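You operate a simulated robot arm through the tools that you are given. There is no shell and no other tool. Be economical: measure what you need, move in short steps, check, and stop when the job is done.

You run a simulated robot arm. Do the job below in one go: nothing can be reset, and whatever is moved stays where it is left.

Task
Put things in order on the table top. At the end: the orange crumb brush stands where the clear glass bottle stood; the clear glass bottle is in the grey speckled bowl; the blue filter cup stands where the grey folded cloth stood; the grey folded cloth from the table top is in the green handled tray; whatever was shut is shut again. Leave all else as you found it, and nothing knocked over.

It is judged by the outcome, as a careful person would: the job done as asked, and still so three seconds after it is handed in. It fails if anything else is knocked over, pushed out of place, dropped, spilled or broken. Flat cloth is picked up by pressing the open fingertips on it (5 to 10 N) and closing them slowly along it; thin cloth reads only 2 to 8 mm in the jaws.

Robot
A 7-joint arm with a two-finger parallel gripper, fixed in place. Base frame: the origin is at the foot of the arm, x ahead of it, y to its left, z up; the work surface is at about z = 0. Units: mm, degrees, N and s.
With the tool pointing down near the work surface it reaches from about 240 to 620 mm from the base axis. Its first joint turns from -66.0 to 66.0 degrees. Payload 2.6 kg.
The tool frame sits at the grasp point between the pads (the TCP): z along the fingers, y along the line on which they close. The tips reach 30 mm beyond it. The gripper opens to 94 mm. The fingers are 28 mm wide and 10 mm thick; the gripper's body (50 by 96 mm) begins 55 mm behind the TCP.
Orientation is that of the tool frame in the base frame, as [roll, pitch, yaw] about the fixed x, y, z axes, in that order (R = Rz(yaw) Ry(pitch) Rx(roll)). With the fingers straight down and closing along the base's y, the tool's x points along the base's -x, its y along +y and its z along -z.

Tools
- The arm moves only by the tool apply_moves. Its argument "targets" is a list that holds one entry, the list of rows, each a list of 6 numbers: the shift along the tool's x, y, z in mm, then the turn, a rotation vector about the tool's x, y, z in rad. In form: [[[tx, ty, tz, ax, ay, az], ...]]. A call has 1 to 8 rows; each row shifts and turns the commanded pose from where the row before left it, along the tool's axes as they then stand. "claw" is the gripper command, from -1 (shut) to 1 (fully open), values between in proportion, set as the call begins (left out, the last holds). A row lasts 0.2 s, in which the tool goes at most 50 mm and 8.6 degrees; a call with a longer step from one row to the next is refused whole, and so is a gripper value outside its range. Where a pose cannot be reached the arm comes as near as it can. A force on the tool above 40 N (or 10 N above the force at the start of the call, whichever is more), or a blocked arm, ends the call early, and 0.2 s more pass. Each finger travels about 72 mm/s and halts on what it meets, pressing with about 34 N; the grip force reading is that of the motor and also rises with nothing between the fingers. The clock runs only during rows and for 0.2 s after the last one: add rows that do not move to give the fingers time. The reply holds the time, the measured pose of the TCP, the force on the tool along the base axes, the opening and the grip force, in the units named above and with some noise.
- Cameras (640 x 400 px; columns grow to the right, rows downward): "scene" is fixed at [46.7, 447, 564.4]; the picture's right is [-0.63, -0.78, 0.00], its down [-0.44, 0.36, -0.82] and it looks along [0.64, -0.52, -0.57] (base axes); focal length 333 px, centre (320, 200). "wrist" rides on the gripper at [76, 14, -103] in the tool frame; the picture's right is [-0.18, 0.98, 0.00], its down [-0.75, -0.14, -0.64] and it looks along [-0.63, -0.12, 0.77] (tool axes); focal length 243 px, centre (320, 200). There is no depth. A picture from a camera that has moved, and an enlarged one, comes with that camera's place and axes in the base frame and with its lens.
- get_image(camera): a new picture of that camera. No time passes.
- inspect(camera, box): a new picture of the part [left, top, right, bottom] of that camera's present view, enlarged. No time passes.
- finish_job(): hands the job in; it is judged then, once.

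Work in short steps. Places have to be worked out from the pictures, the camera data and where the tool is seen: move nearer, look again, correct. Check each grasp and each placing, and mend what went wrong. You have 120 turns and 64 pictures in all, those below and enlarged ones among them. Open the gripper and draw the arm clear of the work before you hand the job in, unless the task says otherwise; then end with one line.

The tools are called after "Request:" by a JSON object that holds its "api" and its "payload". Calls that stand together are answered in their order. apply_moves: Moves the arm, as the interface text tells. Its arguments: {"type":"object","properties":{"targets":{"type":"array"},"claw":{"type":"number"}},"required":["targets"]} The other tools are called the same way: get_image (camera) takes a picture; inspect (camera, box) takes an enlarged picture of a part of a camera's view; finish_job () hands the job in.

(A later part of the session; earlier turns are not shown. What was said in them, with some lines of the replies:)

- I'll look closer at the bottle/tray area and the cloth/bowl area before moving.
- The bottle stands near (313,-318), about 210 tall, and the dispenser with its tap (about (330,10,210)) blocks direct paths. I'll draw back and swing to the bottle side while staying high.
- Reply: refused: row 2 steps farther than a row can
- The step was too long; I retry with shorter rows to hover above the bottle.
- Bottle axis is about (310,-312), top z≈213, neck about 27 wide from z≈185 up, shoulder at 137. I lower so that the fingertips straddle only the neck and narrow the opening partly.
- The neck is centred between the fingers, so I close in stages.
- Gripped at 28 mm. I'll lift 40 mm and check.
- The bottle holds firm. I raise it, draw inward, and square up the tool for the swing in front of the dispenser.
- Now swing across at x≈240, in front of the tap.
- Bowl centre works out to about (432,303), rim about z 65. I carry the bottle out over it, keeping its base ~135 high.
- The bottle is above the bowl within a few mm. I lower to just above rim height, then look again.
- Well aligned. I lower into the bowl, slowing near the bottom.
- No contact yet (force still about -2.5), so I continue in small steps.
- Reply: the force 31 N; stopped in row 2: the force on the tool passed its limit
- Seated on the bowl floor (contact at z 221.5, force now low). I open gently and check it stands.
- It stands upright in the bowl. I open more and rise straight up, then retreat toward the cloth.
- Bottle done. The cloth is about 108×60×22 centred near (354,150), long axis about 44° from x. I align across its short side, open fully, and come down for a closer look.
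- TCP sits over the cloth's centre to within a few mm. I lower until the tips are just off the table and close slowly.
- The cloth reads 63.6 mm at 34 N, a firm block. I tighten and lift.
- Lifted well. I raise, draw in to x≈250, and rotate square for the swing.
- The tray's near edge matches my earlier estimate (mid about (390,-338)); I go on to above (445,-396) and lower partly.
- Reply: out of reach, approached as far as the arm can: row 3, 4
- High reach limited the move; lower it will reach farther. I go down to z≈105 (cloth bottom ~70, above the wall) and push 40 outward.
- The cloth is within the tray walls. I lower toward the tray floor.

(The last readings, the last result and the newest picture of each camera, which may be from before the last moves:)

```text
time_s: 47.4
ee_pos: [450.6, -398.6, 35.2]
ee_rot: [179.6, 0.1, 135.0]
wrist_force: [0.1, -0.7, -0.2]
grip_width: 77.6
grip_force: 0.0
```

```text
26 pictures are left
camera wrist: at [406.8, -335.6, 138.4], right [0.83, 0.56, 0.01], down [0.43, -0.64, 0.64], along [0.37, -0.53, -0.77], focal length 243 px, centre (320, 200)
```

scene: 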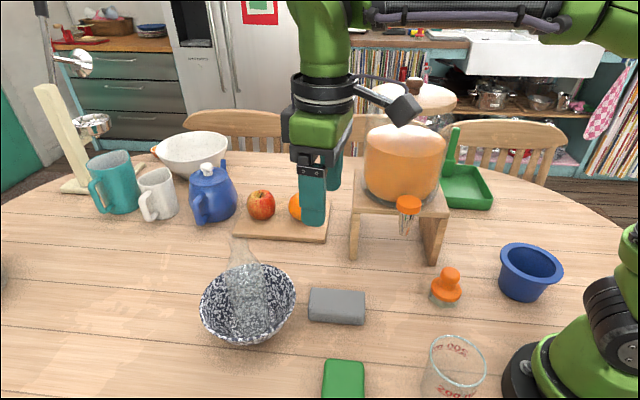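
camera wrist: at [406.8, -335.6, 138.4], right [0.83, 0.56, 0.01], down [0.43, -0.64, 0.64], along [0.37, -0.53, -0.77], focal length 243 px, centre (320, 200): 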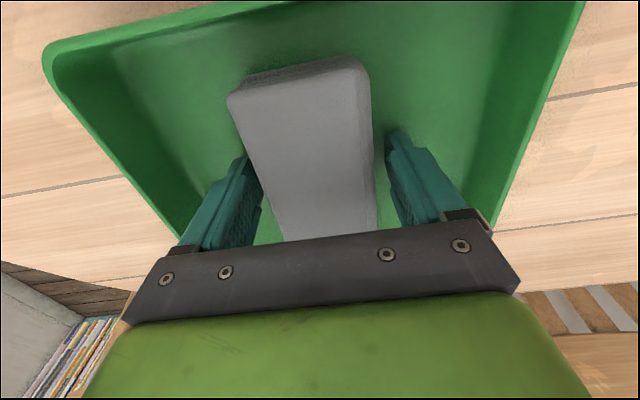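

The cloth lies flat in the tray. I rise straight out, then retreat inward and upward.

Request:
{"api": "apply_moves", "payload": {"targets": [[[0, 0, -20, 0, 0, 0], [0, 0, -40, 0, 0, 0], [0, 0, -25, 0, 0, 0], [35, 0, -30, 0, 0, 0], [35, 0, -30, 0, 0, 0], [35, 0, -30, 0, 0, 0], [40, 0, 0, 0, 0, 0], [40, 0, 0, 0, 0, 0]]]}}

Request:
{"api": "apply_moves", "payload": {"targets": [[[45, 0, 0, 0, 0, 0], [45, 0, 0, 0, 0, 0], [0, 0, 0, 0, 0, -0.131], [0, 0, 0, 0, 0, -0.131], [0, 0, 0, 0, 0, -0.131], [0, 0, 0, 0, 0, -0.131], [0, 0, 0, 0, 0, -0.131], [0, 0, 0, 0, 0, -0.131]]]}}

Request:
{"api": "get_image", "payload": {"camera": "scene"}}

```text
time_s: 49.2
ee_pos: [317.9, -268.9, 208.6]
ee_rot: [179.6, -0.1, 135.0]
wrist_force: [-0.7, -0.8, -0.2]
grip_width: 77.5
grip_force: 0.0
```

```text
time_s: 51.0
ee_pos: [255.7, -205.0, 210.5]
ee_rot: [179.8, 0.3, -180.0]
wrist_force: [0.5, -0.2, 0.3]
grip_width: 77.6
grip_force: 0.1
```

```text
25 pictures are left
```

scene: 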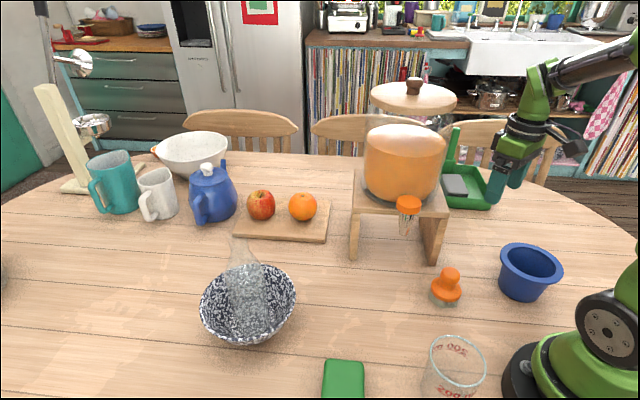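

Cloth in tray confirmed. Now I move above the brush (near (240,-45)) to look closely.

Request:
{"api": "apply_moves", "payload": {"targets": [[[3, 40, 0, 0, 0, 0], [3, 40, 0, 0, 0, 0], [3, 40, 0, 0, 0, 0], [4, 40, 0, 0, 0, 0], [0, 0, 30, 0, 0, 0], [0, 0, 30, 0, 0, 0], [0, 0, 0, 0, 0, 0]]], "claw": 1}}

Request:
{"api": "get_image", "payload": {"camera": "wrist"}}

Request:
{"api": "inspect", "payload": {"camera": "scene", "box": [380, 180, 520, 330]}}

```text
time_s: 52.6
ee_pos: [245.3, -46.2, 151.3]
ee_rot: [179.7, 0.3, 179.8]
wrist_force: [0.1, 0.5, 0.4]
grip_width: 93.9
grip_force: 0.1
```

```text
24 pictures are left
camera wrist: at [167.1, -32.4, 252.8], right [0.19, 0.98, 0.01], down [0.75, -0.15, 0.65], along [0.64, -0.12, -0.76], focal length 243 px, centre (320, 200)
```

wrist: 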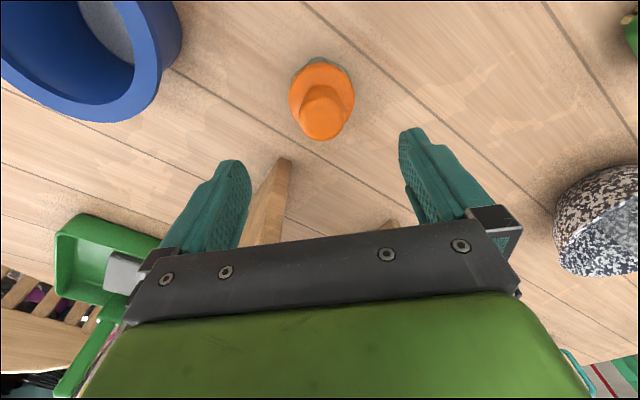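

```text
2.67 times, centred on (450, 255) of scene
camera zoom: at [46.7, 447.0, 564.4], right [-0.63, -0.78, 0.0], down [-0.44, 0.36, -0.82], along [0.64, -0.52, -0.57], focal length 887 px, centre (-27, 53)
```

zoom: 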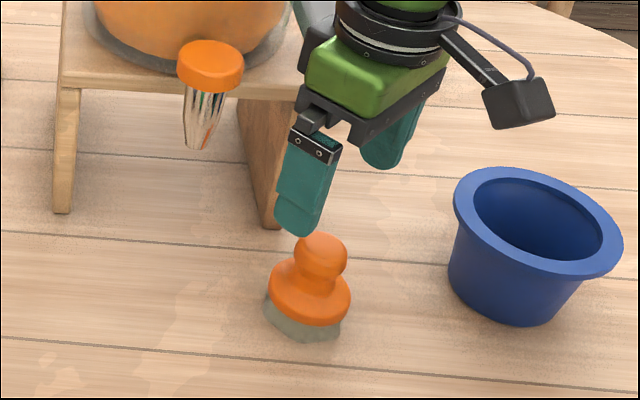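

The brush's axis is near (238,-42), knob about z 50–80 and ~41 wide. I move over it and lower so the tips surround the knob only.

Request:
{"api": "apply_moves", "payload": {"targets": [[[7, 4, 0, 0, 0, 0], [0, 0, 25, 0, 0, 0], [0, 0, 25, 0, 0, 0], [0, 0, 0, 0, 0, 0]]], "claw": 0.6}}

Request:
{"api": "get_image", "payload": {"camera": "wrist"}}

Request:
{"api": "inspect", "payload": {"camera": "scene", "box": [380, 180, 520, 330]}}

```text
time_s: 53.6
ee_pos: [238.2, -39.8, 100.4]
ee_rot: [179.7, 0.3, 180.0]
wrist_force: [0.3, -0.6, 0.8]
grip_width: 75.1
grip_force: 0.0
```

```text
22 pictures are left
camera wrist: at [160.8, -27.1, 202.7], right [0.19, 0.98, 0.01], down [0.75, -0.14, 0.65], along [0.64, -0.12, -0.76], focal length 243 px, centre (320, 200)
```

wrist: 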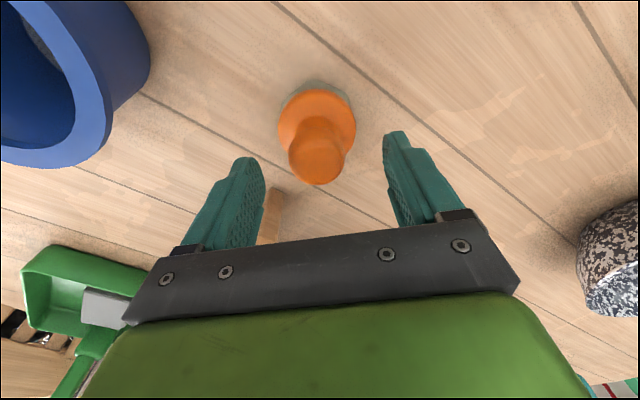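

```text
2.67 times, centred on (450, 255) of scene
camera zoom: at [46.7, 447.0, 564.4], right [-0.63, -0.78, 0.0], down [-0.44, 0.36, -0.82], along [0.64, -0.52, -0.57], focal length 887 px, centre (-27, 53)
```

zoom: 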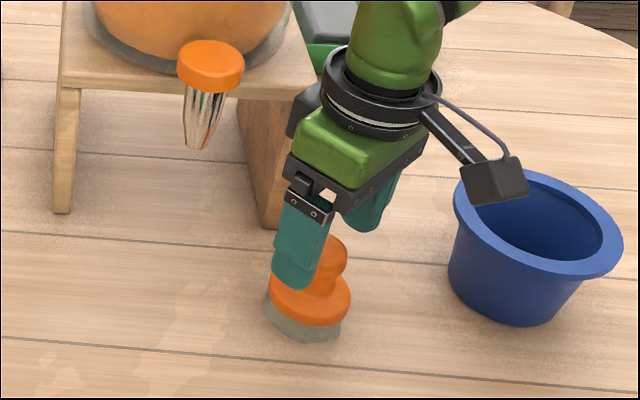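

Request:
{"api": "apply_moves", "payload": {"targets": [[[0, -3, 0, 0, 0, 0], [0, 0, 13, 0, 0, 0], [0, 0, 12, 0, 0, 0], [0, 0, 0, 0, 0, 0]]]}}

Request:
{"api": "apply_moves", "payload": {"targets": [[[0, 0, 0, 0, 0, 0], [0, 0, 0, 0, 0, 0]]], "claw": 0.1}}

Request:
{"api": "get_image", "payload": {"camera": "wrist"}}

```text
time_s: 54.6
ee_pos: [237.9, -42.3, 75.7]
ee_rot: [179.8, 0.2, 179.9]
wrist_force: [0.2, -0.8, 0.1]
grip_width: 75.2
grip_force: 0.0
```

```text
time_s: 55.2
ee_pos: [238.7, -43.3, 75.4]
ee_rot: [179.8, 0.4, 179.9]
wrist_force: [0.1, -0.6, -0.3]
grip_width: 51.9
grip_force: 0.0
```

```text
20 pictures are left
camera wrist: at [160.7, -29.5, 177.8], right [0.18, 0.98, 0.01], down [0.75, -0.14, 0.65], along [0.64, -0.12, -0.76], focal length 243 px, centre (320, 200)
```

wrist: 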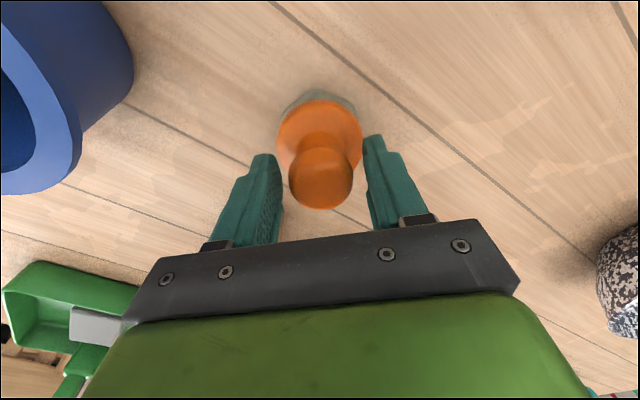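

Knob centred between the fingers; I close and lift a little.

Request:
{"api": "apply_moves", "payload": {"targets": [[[0, 0, 0, 0, 0, 0], [0, 0, 0, 0, 0, 0], [0, 0, 0, 0, 0, 0]]], "claw": -0.6}}

Request:
{"api": "apply_moves", "payload": {"targets": [[[0, 0, -10, 0, 0, 0], [0, 0, -20, 0, 0, 0], [0, 0, -20, 0, 0, 0], [0, 0, 0, 0, 0, 0]]]}}

Request:
{"api": "inspect", "payload": {"camera": "scene", "box": [380, 180, 520, 330]}}

```text
time_s: 56.0
ee_pos: [238.6, -42.4, 76.8]
ee_rot: [179.7, 0.3, 179.8]
wrist_force: [-0.9, -2.1, 4.1]
grip_width: 32.7
grip_force: 34.7
```

```text
time_s: 57.0
ee_pos: [237.8, -43.0, 127.1]
ee_rot: [179.7, 0.4, 179.9]
wrist_force: [-0.6, -1.2, -0.8]
grip_width: 32.8
grip_force: 33.5
```

```text
2.67 times, centred on (450, 255) of scene
camera zoom: at [46.7, 447.0, 564.4], right [-0.63, -0.78, 0.0], down [-0.44, 0.36, -0.82], along [0.64, -0.52, -0.57], focal length 887 px, centre (-27, 53)
```

zoom: 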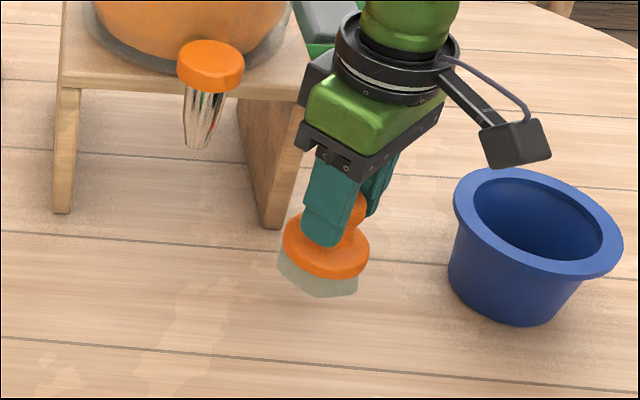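

Brush is held (32.7 mm). I raise it and carry it to the bottle's old place (310,-312).

Request:
{"api": "apply_moves", "payload": {"targets": [[[0, 0, -30, 0, 0, 0], [0, 0, -25, 0, 0, 0], [0, -42, 0, 0, 0, 0], [0, -42, 0, 0, 0, 0], [0, -42, 0, 0, 0, 0], [0, -42, 0, 0, 0, 0], [0, 0, 0, 0, 0, 0.131], [0, 0, 0, 0, 0, 0.131]]]}}

Request:
{"api": "apply_moves", "payload": {"targets": [[[0, 0, 0, 0, 0, 0.131], [0, 0, 0, 0, 0, 0.131], [0, 0, 0, 0, 0, 0.131], [0, 0, 0, 0, 0, 0.131], [-40, -7, 0, 0, 0, 0], [-40, -7, 0, 0, 0, 0], [-41, -6.5, 0, 0, 0, 0], [0, 0, 0, 0, 0, 0]]]}}

```text
time_s: 58.8
ee_pos: [236.6, -211.8, 179.6]
ee_rot: [179.6, 0.3, 165.0]
wrist_force: [0.3, 0.9, -1.0]
grip_width: 32.9
grip_force: 33.6
```

```text
time_s: 60.6
ee_pos: [305.4, -313.1, 178.8]
ee_rot: [179.5, 0.1, 134.9]
wrist_force: [0.4, 0.6, -1.0]
grip_width: 32.8
grip_force: 33.8
```

Request:
{"api": "apply_moves", "payload": {"targets": [[[-2.5, 4, 0, 0, 0, 0], [0, 0, 40, 0, 0, 0], [0, 0, 40, 0, 0, 0], [0, 0, 14, 0, 0, 0], [0, 0, 4, 0, 0, 0], [0, 0, 0, 0, 0, 0]]]}}

Request:
{"api": "get_image", "payload": {"camera": "wrist"}}

Request:
{"api": "inspect", "payload": {"camera": "scene", "box": [430, 130, 540, 250]}}

```text
time_s: 62.0
ee_pos: [312.0, -310.1, 83.3]
ee_rot: [179.5, 0.1, 135.0]
wrist_force: [-0.1, 0.8, -1.0]
grip_width: 32.5
grip_force: 34.1
```

```text
18 pictures are left
camera wrist: at [267.1, -247.3, 185.0], right [0.83, 0.56, 0.01], down [0.43, -0.64, 0.64], along [0.37, -0.53, -0.77], focal length 243 px, centre (320, 200)
```

wrist: 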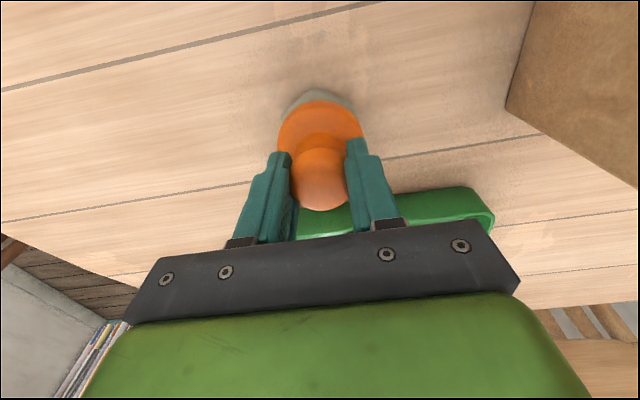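

```text
3.33 times, centred on (485, 190) of scene
camera zoom: at [46.7, 447.0, 564.4], right [-0.63, -0.78, 0.0], down [-0.44, 0.36, -0.82], along [0.64, -0.52, -0.57], focal length 1109 px, centre (-230, 233)
```

zoom: 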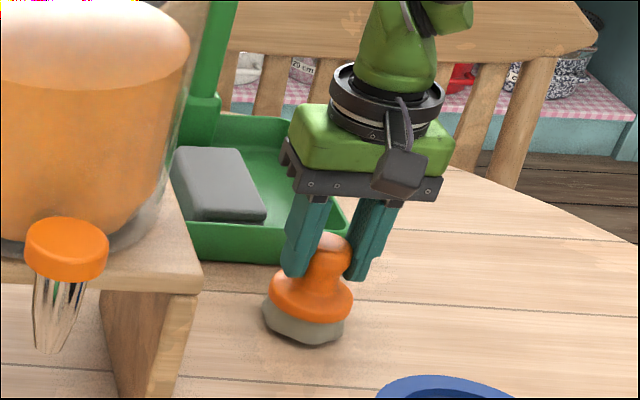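

The brush's base is right where the bottle's base appeared. I set it down.

Request:
{"api": "apply_moves", "payload": {"targets": [[[0, 0, 4, 0, 0, 0], [0, 0, 2, 0, 0, 0], [0, 0, 0, 0, 0, 0]]]}}

Request:
{"api": "apply_moves", "payload": {"targets": [[[0, 0, 1.5, 0, 0, 0], [0, 0, 0, 0, 0, 0]]]}}

```text
time_s: 62.8
ee_pos: [312.2, -310.4, 76.5]
ee_rot: [179.6, 0.0, 134.9]
wrist_force: [0.4, 0.3, -0.6]
grip_width: 33.1
grip_force: 34.6
```

```text
time_s: 63.4
ee_pos: [313.3, -311.5, 76.4]
ee_rot: [179.6, 0.1, 134.9]
wrist_force: [-2.4, 3.0, 8.7]
grip_width: 32.7
grip_force: 34.4
```

Touching the table (8.7 N). Release and rise.

Request:
{"api": "apply_moves", "payload": {"targets": [[[0, 0, 0, 0, 0, 0], [0, 0, 0, 0, 0, 0], [0, 0, 0, 0, 0, 0], [0, 0, -30, 0, 0, 0], [0, 0, -45, 0, 0, 0], [0, 0, -45, 0, 0, 0]]], "claw": 0.4}}

Request:
{"api": "inspect", "payload": {"camera": "scene", "box": [420, 130, 580, 320]}}

```text
time_s: 64.8
ee_pos: [309.6, -310.9, 193.2]
ee_rot: [179.6, 0.0, 134.8]
wrist_force: [-0.3, 0.0, -0.2]
grip_width: 65.8
grip_force: 0.1
```

```text
2.11 times, centred on (500, 225) of scene
camera zoom: at [46.7, 447.0, 564.4], right [-0.63, -0.78, 0.0], down [-0.44, 0.36, -0.82], along [0.64, -0.52, -0.57], focal length 700 px, centre (-59, 147)
```

zoom: 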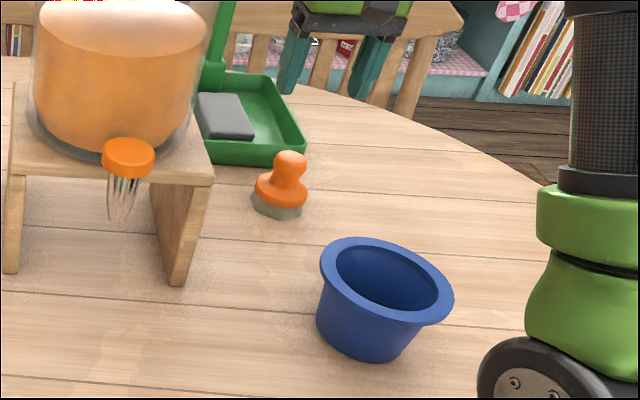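

Brush stands in place. The cup's centre works out to (152,-198), rim z≈70. I move over it for a closer view.

Request:
{"api": "apply_moves", "payload": {"targets": [[[38.2, -6.4, -12, 0, 0, 0], [38.2, -6.4, -12, 0, 0, 0], [38.2, -6.4, -12, 0, 0, 0], [38.2, -6.3, -12, 0, 0, 0], [38.2, -6.3, -12, 0, 0, 0], [0, 0, 0, 0, 0, 0.129], [0, 0, 0, 0, 0, 0]]], "claw": 0.4}}

Request:
{"api": "get_image", "payload": {"camera": "wrist"}}

```text
time_s: 66.4
ee_pos: [151.4, -196.7, 254.2]
ee_rot: [179.6, 0.0, 127.5]
wrist_force: [0.0, 0.6, -0.4]
grip_width: 65.7
grip_force: 0.1
```

```text
15 pictures are left
camera wrist: at [115.8, -129.6, 356.8], right [0.89, 0.45, 0.01], down [0.34, -0.69, 0.64], along [0.29, -0.57, -0.77], focal length 243 px, centre (320, 200)
```

wrist: 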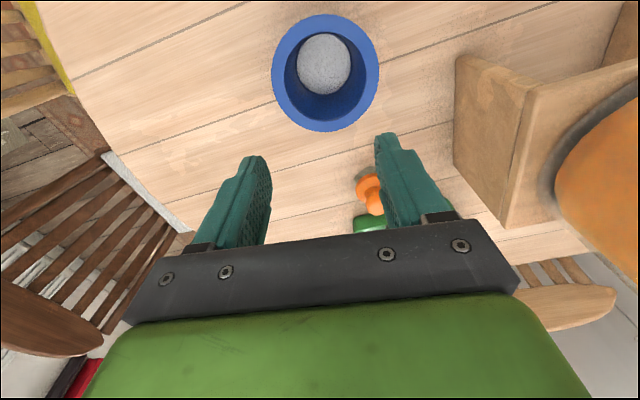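

The cup: centre ≈ (150.5,-187), rim z≈78, outer radius ≈56, inner ≈42, so I'll pinch its wall on the +y-tool side with one finger inside. I move above that wall and lower to z 150 to check.

Request:
{"api": "apply_moves", "payload": {"targets": [[[4.3, 27, 0, 0, 0, 0], [4.3, 27, 0, 0, 0, 0], [0, 0, 35, 0, 0, 0], [0, 0, 35, 0, 0, 0], [0, 0, 34, 0, 0, 0], [0, 0, 0, 0, 0, 0]]], "claw": -0.04}}

Request:
{"api": "get_image", "payload": {"camera": "wrist"}}

Request:
{"api": "inspect", "payload": {"camera": "scene", "box": [440, 170, 600, 330]}}

```text
time_s: 67.8
ee_pos: [192.7, -155.7, 149.5]
ee_rot: [179.6, 0.0, 127.6]
wrist_force: [0.3, 0.5, 0.8]
grip_width: 45.0
grip_force: 0.1
```

```text
14 pictures are left
camera wrist: at [156.2, -88.5, 252.0], right [0.89, 0.45, 0.01], down [0.34, -0.69, 0.64], along [0.29, -0.57, -0.77], focal length 243 px, centre (320, 200)
```

wrist: 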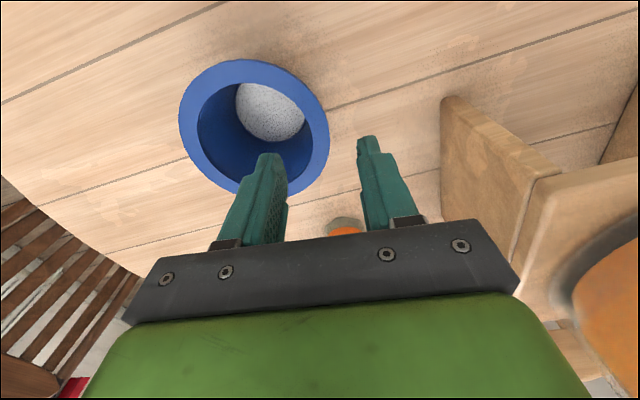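

```text
2.50 times, centred on (520, 250) of scene
camera zoom: at [46.7, 447.0, 564.4], right [-0.63, -0.78, 0.0], down [-0.44, 0.36, -0.82], along [0.64, -0.52, -0.57], focal length 832 px, centre (-180, 75)
```

zoom: 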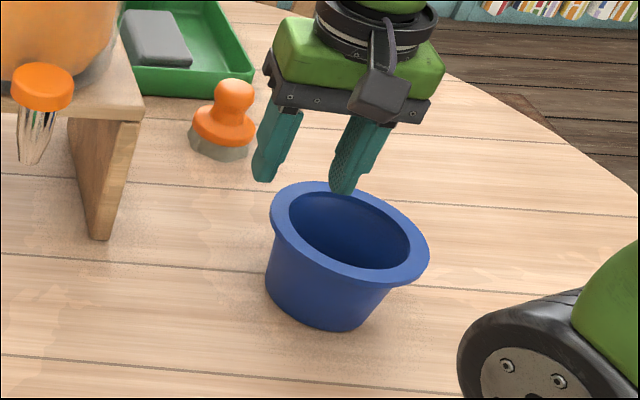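

Reconciling both views using the visible fingertips: cup centre ≈ (154,-179), rim z≈83. I adjust slightly and lower to tips just above the rim.

Request:
{"api": "apply_moves", "payload": {"targets": [[[4, 3.5, 0, 0, 0, 0], [0, 0, 26, 0, 0, 0], [0, 0, 0, 0, 0, 0]]]}}

Request:
{"api": "get_image", "payload": {"camera": "wrist"}}

Request:
{"api": "inspect", "payload": {"camera": "scene", "box": [480, 200, 580, 300]}}

```text
time_s: 68.6
ee_pos: [193.2, -152.8, 125.7]
ee_rot: [179.5, 0.0, 127.4]
wrist_force: [0.0, 0.1, 0.5]
grip_width: 45.1
grip_force: 0.0
```

```text
12 pictures are left
camera wrist: at [156.7, -84.9, 227.7], right [0.89, 0.45, 0.01], down [0.34, -0.69, 0.64], along [0.3, -0.57, -0.77], focal length 243 px, centre (320, 200)
```

wrist: 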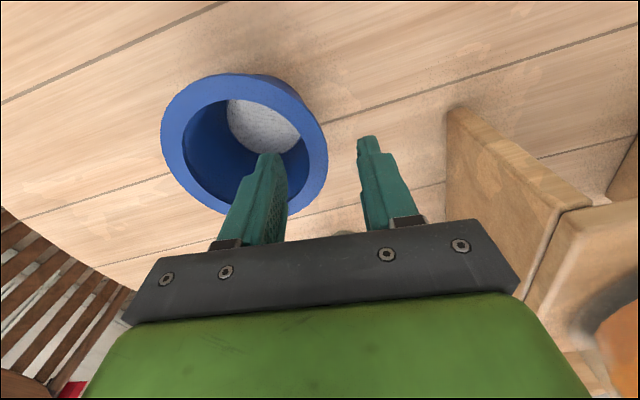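

```text
4.00 times, centred on (530, 250) of scene
camera zoom: at [46.7, 447.0, 564.4], right [-0.63, -0.78, 0.0], down [-0.44, 0.36, -0.82], along [0.64, -0.52, -0.57], focal length 1330 px, centre (-520, 0)
```

zoom: 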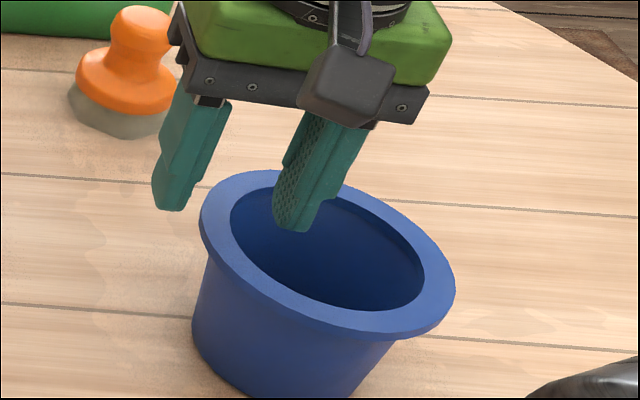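

Wall lies midway between the fingers. I lower so that the tips go ~16 mm past the rim and close gently.

Request:
{"api": "apply_moves", "payload": {"targets": [[[0, 0, 14, 0, 0, 0], [0, 0, 14, 0, 0, 0], [0, 0, 0, 0, 0, 0]]]}}

Request:
{"api": "apply_moves", "payload": {"targets": [[[0, 0, 0, 0, 0, 0], [0, 0, 0, 0, 0, 0]]], "claw": -0.5}}

Request:
{"api": "get_image", "payload": {"camera": "wrist"}}

Request:
{"api": "inspect", "payload": {"camera": "scene", "box": [480, 200, 580, 300]}}

```text
time_s: 69.4
ee_pos: [193.1, -152.6, 95.8]
ee_rot: [179.5, 0.0, 127.5]
wrist_force: [-0.7, 0.8, 0.6]
grip_width: 44.8
grip_force: 0.1
```

```text
time_s: 70.0
ee_pos: [192.3, -152.8, 96.7]
ee_rot: [179.6, 0.1, 127.5]
wrist_force: [0.4, 0.6, 0.2]
grip_width: 23.4
grip_force: 0.1
```

```text
10 pictures are left
camera wrist: at [156.8, -85.0, 199.9], right [0.89, 0.45, 0.01], down [0.34, -0.69, 0.64], along [0.29, -0.57, -0.77], focal length 243 px, centre (320, 200)
```

wrist: 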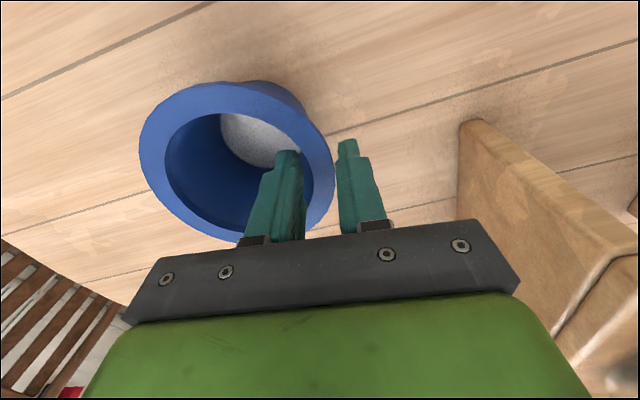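

```text
4.00 times, centred on (530, 250) of scene
camera zoom: at [46.7, 447.0, 564.4], right [-0.63, -0.78, 0.0], down [-0.44, 0.36, -0.82], along [0.64, -0.52, -0.57], focal length 1330 px, centre (-520, 0)
```

zoom: 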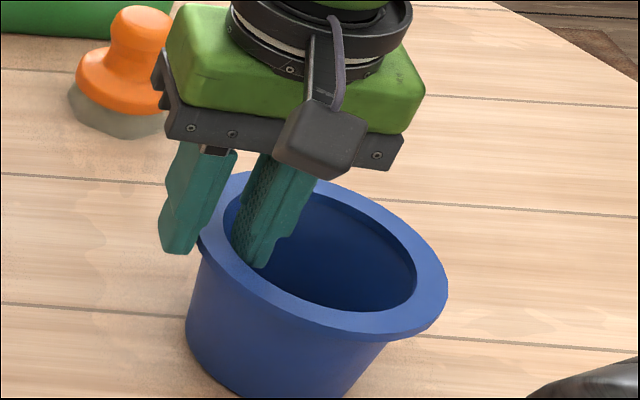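

Finger inside, finger outside, the cup slid only ~4 mm. I close fully and lift a little.

Request:
{"api": "apply_moves", "payload": {"targets": [[[0, 0, 0, 0, 0, 0], [0, 0, 0, 0, 0, 0], [0, 0, 0, 0, 0, 0]]], "claw": -1}}

Request:
{"api": "apply_moves", "payload": {"targets": [[[0, 0, -8, 0, 0, 0], [0, 0, -15, 0, 0, 0], [0, 0, -15, 0, 0, 0], [0, 0, 0, 0, 0, 0]]]}}

Request:
{"api": "inspect", "payload": {"camera": "scene", "box": [460, 170, 600, 310]}}

```text
time_s: 70.8
ee_pos: [192.8, -153.9, 97.1]
ee_rot: [179.5, 0.0, 127.5]
wrist_force: [0.4, 1.0, 2.5]
grip_width: 19.3
grip_force: 34.0
```

```text
time_s: 71.8
ee_pos: [192.7, -152.0, 134.8]
ee_rot: [179.6, 0.0, 127.5]
wrist_force: [-0.4, 0.6, -1.9]
grip_width: 19.0
grip_force: 33.5
```

```text
2.86 times, centred on (530, 240) of scene
camera zoom: at [46.7, 447.0, 564.4], right [-0.63, -0.78, 0.0], down [-0.44, 0.36, -0.82], along [0.64, -0.52, -0.57], focal length 950 px, centre (-280, 86)
```

zoom: 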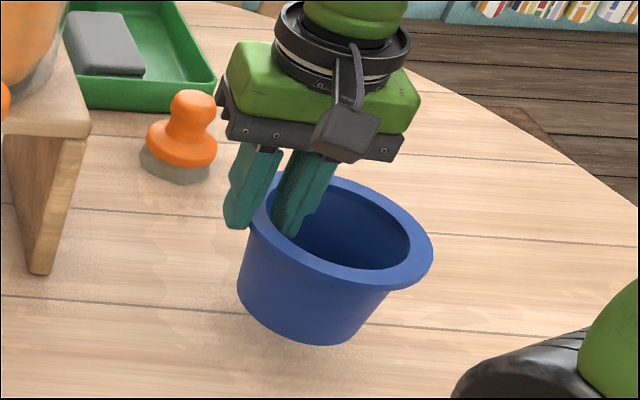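

Held (19 mm at 34 N) and level. I lift above the tap height and square the tool.

Request:
{"api": "apply_moves", "payload": {"targets": [[[0, 0, -40, 0, 0, 0], [0, 0, -40, 0, 0, 0], [0, 0, -40, 0, 0, 0], [0, 0, -40, 0, 0, 0], [0, 0, -28, 0, 0, 0], [0, 0, 0, 0, 0, -0.131], [0, 0, 0, 0, 0, -0.131], [0, 0, 0, 0, 0, -0.131]]]}}

Request:
{"api": "apply_moves", "payload": {"targets": [[[0, 0, 0, 0, 0, -0.131], [0, 0, 0, 0, 0, -0.131], [0, 0, 0, 0, 0, -0.131], [0, 0, 0, 0, 0, -0.131], [0, 0, 0, 0, 0, 0]]]}}

Request:
{"api": "get_image", "payload": {"camera": "scene"}}

```text
time_s: 73.6
ee_pos: [191.3, -153.8, 322.4]
ee_rot: [179.6, 0.2, 150.2]
wrist_force: [0.3, 0.4, -0.9]
grip_width: 19.2
grip_force: 34.3
```

```text
time_s: 74.8
ee_pos: [191.2, -154.1, 322.7]
ee_rot: [179.7, 0.3, -179.7]
wrist_force: [-0.4, 0.7, -2.0]
grip_width: 19.2
grip_force: 34.5
```

```text
7 pictures are left
```

scene: 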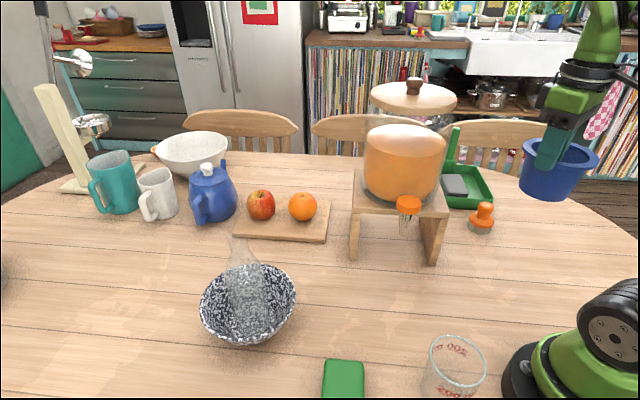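

All good. I swing across in front of the dispenser.

Request:
{"api": "apply_moves", "payload": {"targets": [[[-6, 40, 0, 0, 0, 0], [-6, 40, 0, 0, 0, 0], [-6, 40, 0, 0, 0, 0], [-6, 40, 0, 0, 0, 0], [-6, 40, 0, 0, 0, 0], [-6, 40, 0, 0, 0, 0], [-6, 40, 0, 0, 0, 0], [-6, 40, 0, 0, 0, 0]]]}}

Request:
{"api": "apply_moves", "payload": {"targets": [[[0, 0, 0, 0, 0, -0.109], [0, 0, 0, 0, 0, -0.109], [0, 0, 0, 0, 0, -0.109], [0, 0, 0, 0, 0, -0.109], [0, 0, 0, 0, 0, 0]]]}}

```text
time_s: 76.6
ee_pos: [238.6, 167.9, 324.2]
ee_rot: [179.7, 0.4, 180.0]
wrist_force: [-0.5, 0.0, -1.3]
grip_width: 18.9
grip_force: 34.0
```

```text
time_s: 77.8
ee_pos: [239.9, 167.2, 323.9]
ee_rot: [179.9, 0.5, -154.8]
wrist_force: [-0.6, 0.3, -1.7]
grip_width: 19.0
grip_force: 34.1
```

Request:
{"api": "apply_moves", "payload": {"targets": [[[-32.5, -5.1, 0, 0, 0, 0], [-32.5, -5.1, 0, 0, 0, 0], [-32.5, -5.2, 0, 0, 0, 0], [0, 0, 45, 0, 0, 0], [0, 0, 45, 0, 0, 0], [0, 0, 45, 0, 0, 0], [0, 0, 45, 0, 0, 0], [0, 0, 0, 0, 0, 0]]]}}

Request:
{"api": "inspect", "payload": {"camera": "scene", "box": [230, 190, 430, 340]}}

```text
time_s: 79.6
ee_pos: [334.7, 195.9, 143.8]
ee_rot: [179.9, 0.4, -155.0]
wrist_force: [0.1, 0.0, -1.8]
grip_width: 18.7
grip_force: 34.0
```

```text
2.67 times, centred on (330, 265) of scene
camera zoom: at [46.8, 447.0, 564.4], right [-0.63, -0.78, 0.0], down [-0.44, 0.36, -0.82], along [0.64, -0.52, -0.57], focal length 887 px, centre (293, 27)
```

zoom: 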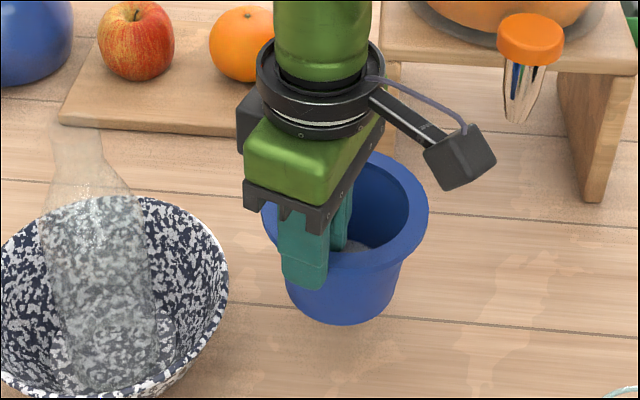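

The cup hangs slightly toward the camera compared with my projection; I lower to a few mm above the table and compare against the cloth's old footprint in the same view.

Request:
{"api": "apply_moves", "payload": {"targets": [[[0, 0, 22, 0, 0, 0], [0, 0, 16, 0, 0, 0], [0, 0, 0, 0, 0, 0]]]}}

Request:
{"api": "inspect", "payload": {"camera": "scene", "box": [230, 190, 430, 340]}}

```text
time_s: 80.4
ee_pos: [334.9, 193.9, 106.9]
ee_rot: [179.9, 0.5, -154.9]
wrist_force: [-0.5, 0.4, -1.5]
grip_width: 19.2
grip_force: 34.1
```

```text
2.67 times, centred on (330, 265) of scene
camera zoom: at [46.8, 447.0, 564.4], right [-0.63, -0.78, 0.0], down [-0.44, 0.36, -0.82], along [0.64, -0.52, -0.57], focal length 887 px, centre (293, 27)
```

zoom: 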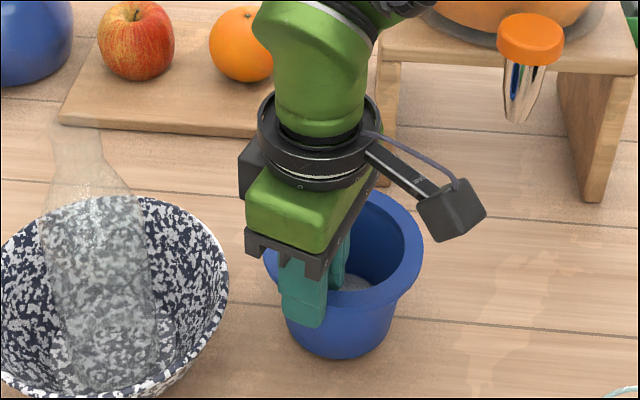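

The cup's base is ~8 mm too close to the camera versus the cloth's footprint. I shift it by (7,-4) and lower to touch.

Request:
{"api": "apply_moves", "payload": {"targets": [[[-5.3, -6.3, 0, 0, 0, 0], [0, 0, 5, 0, 0, 0], [0, 0, 2, 0, 0, 0], [0, 0, 0, 0, 0, 0]]]}}

Request:
{"api": "apply_moves", "payload": {"targets": [[[0, 0, 2, 0, 0, 0], [0, 0, 0, 0, 0, 0]]]}}

Request:
{"api": "apply_moves", "payload": {"targets": [[[0, 0, 1, 0, 0, 0], [0, 0, 0, 0, 0, 0]]]}}

```text
time_s: 81.4
ee_pos: [341.5, 190.4, 99.3]
ee_rot: [179.9, 0.4, -154.7]
wrist_force: [0.2, -0.4, -1.0]
grip_width: 18.8
grip_force: 33.9
```

```text
time_s: 82.0
ee_pos: [343.9, 191.2, 98.4]
ee_rot: [179.9, 0.6, -155.0]
wrist_force: [-0.6, 0.5, 2.8]
grip_width: 18.9
grip_force: 33.9
```

```text
time_s: 82.6
ee_pos: [342.7, 192.6, 97.6]
ee_rot: [179.9, 0.5, -154.8]
wrist_force: [-1.6, 0.7, 6.4]
grip_width: 18.9
grip_force: 33.5
```

Touching the table. Release and rise straight up.

Request:
{"api": "apply_moves", "payload": {"targets": [[[0, 0, 0, 0, 0, 0], [0, 0, 0, 0, 0, 0], [0, 0, 0, 0, 0, 0]]], "claw": -0.2}}

Request:
{"api": "apply_moves", "payload": {"targets": [[[0, 0, -25, 0, 0, 0], [0, 0, -45, 0, 0, 0], [0, 0, -45, 0, 0, 0], [0, 0, -45, 0, 0, 0], [0, 0, -45, 0, 0, 0], [40, 0, 0, 0, 0, 0], [40, 0, 0, 0, 0, 0], [0, 0, 0, 0, 0, 0]]]}}

Request:
{"api": "get_image", "payload": {"camera": "scene"}}

Request:
{"api": "inspect", "payload": {"camera": "scene", "box": [230, 190, 430, 340]}}

```text
time_s: 83.4
ee_pos: [343.2, 191.3, 97.3]
ee_rot: [179.9, 0.4, -155.0]
wrist_force: [-0.7, 0.4, -0.2]
grip_width: 37.5
grip_force: 0.1
```

```text
time_s: 85.2
ee_pos: [270.9, 158.6, 302.1]
ee_rot: [179.8, 0.4, -155.0]
wrist_force: [0.2, 0.5, 0.4]
grip_width: 37.4
grip_force: 0.0
```

```text
4 pictures are left
```

scene: 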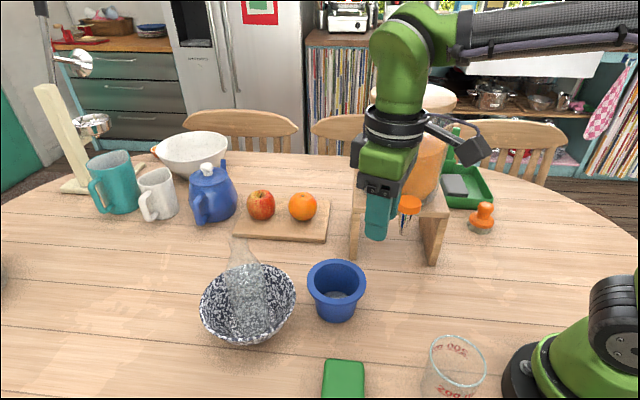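

```text
2.67 times, centred on (330, 265) of scene
camera zoom: at [46.7, 447.0, 564.4], right [-0.63, -0.78, 0.0], down [-0.44, 0.36, -0.82], along [0.64, -0.52, -0.57], focal length 887 px, centre (293, 27)
```

zoom: 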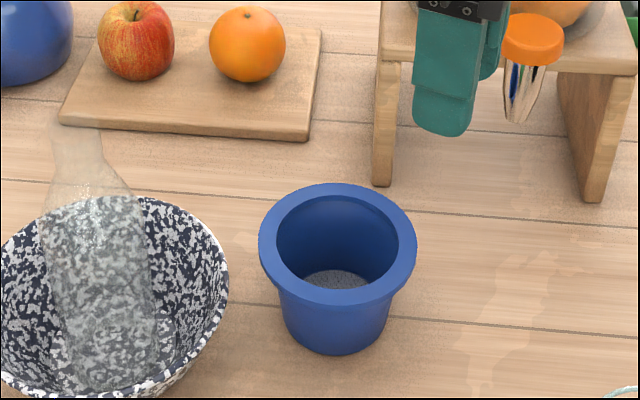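

Everything is in place and upright. I open the gripper and draw the arm up and clear.

Request:
{"api": "apply_moves", "payload": {"targets": [[[0, 0, -40, 0, 0, 0], [10, 0, -30, 0, 0, 0], [0, 0, 0, 0, 0, 0], [0, 0, 0, 0, 0, 0]]], "claw": 1}}

Request:
{"api": "get_image", "payload": {"camera": "scene"}}

```text
time_s: 86.2
ee_pos: [262.8, 153.0, 371.2]
ee_rot: [179.9, 0.4, -154.9]
wrist_force: [0.8, -0.5, 1.0]
grip_width: 94.0
grip_force: 0.1
```

```text
2 pictures are left
```

scene: 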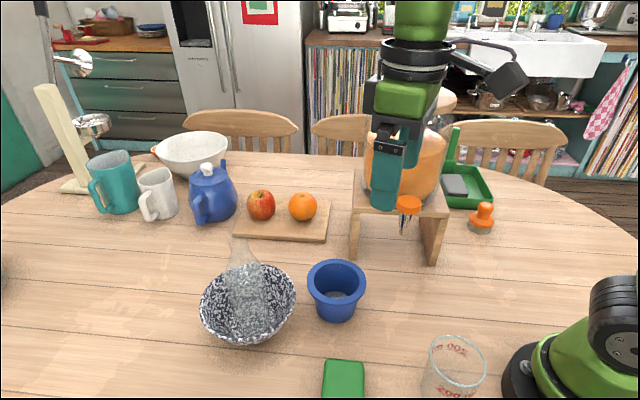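

The picture shows all four items in place and nothing else disturbed, so I hand the job in.

Request:
{"api": "finish_job", "payload": {}}

```text
The job is handed in.
```

The job is handed in: the bottle is in the speckled bowl, the brush stands where the bottle was, the cloth is in the green tray, and the filter cup stands where the cloth was. Nothing was opened, so there was nothing to shut again, and nothing else was knocked over or moved.
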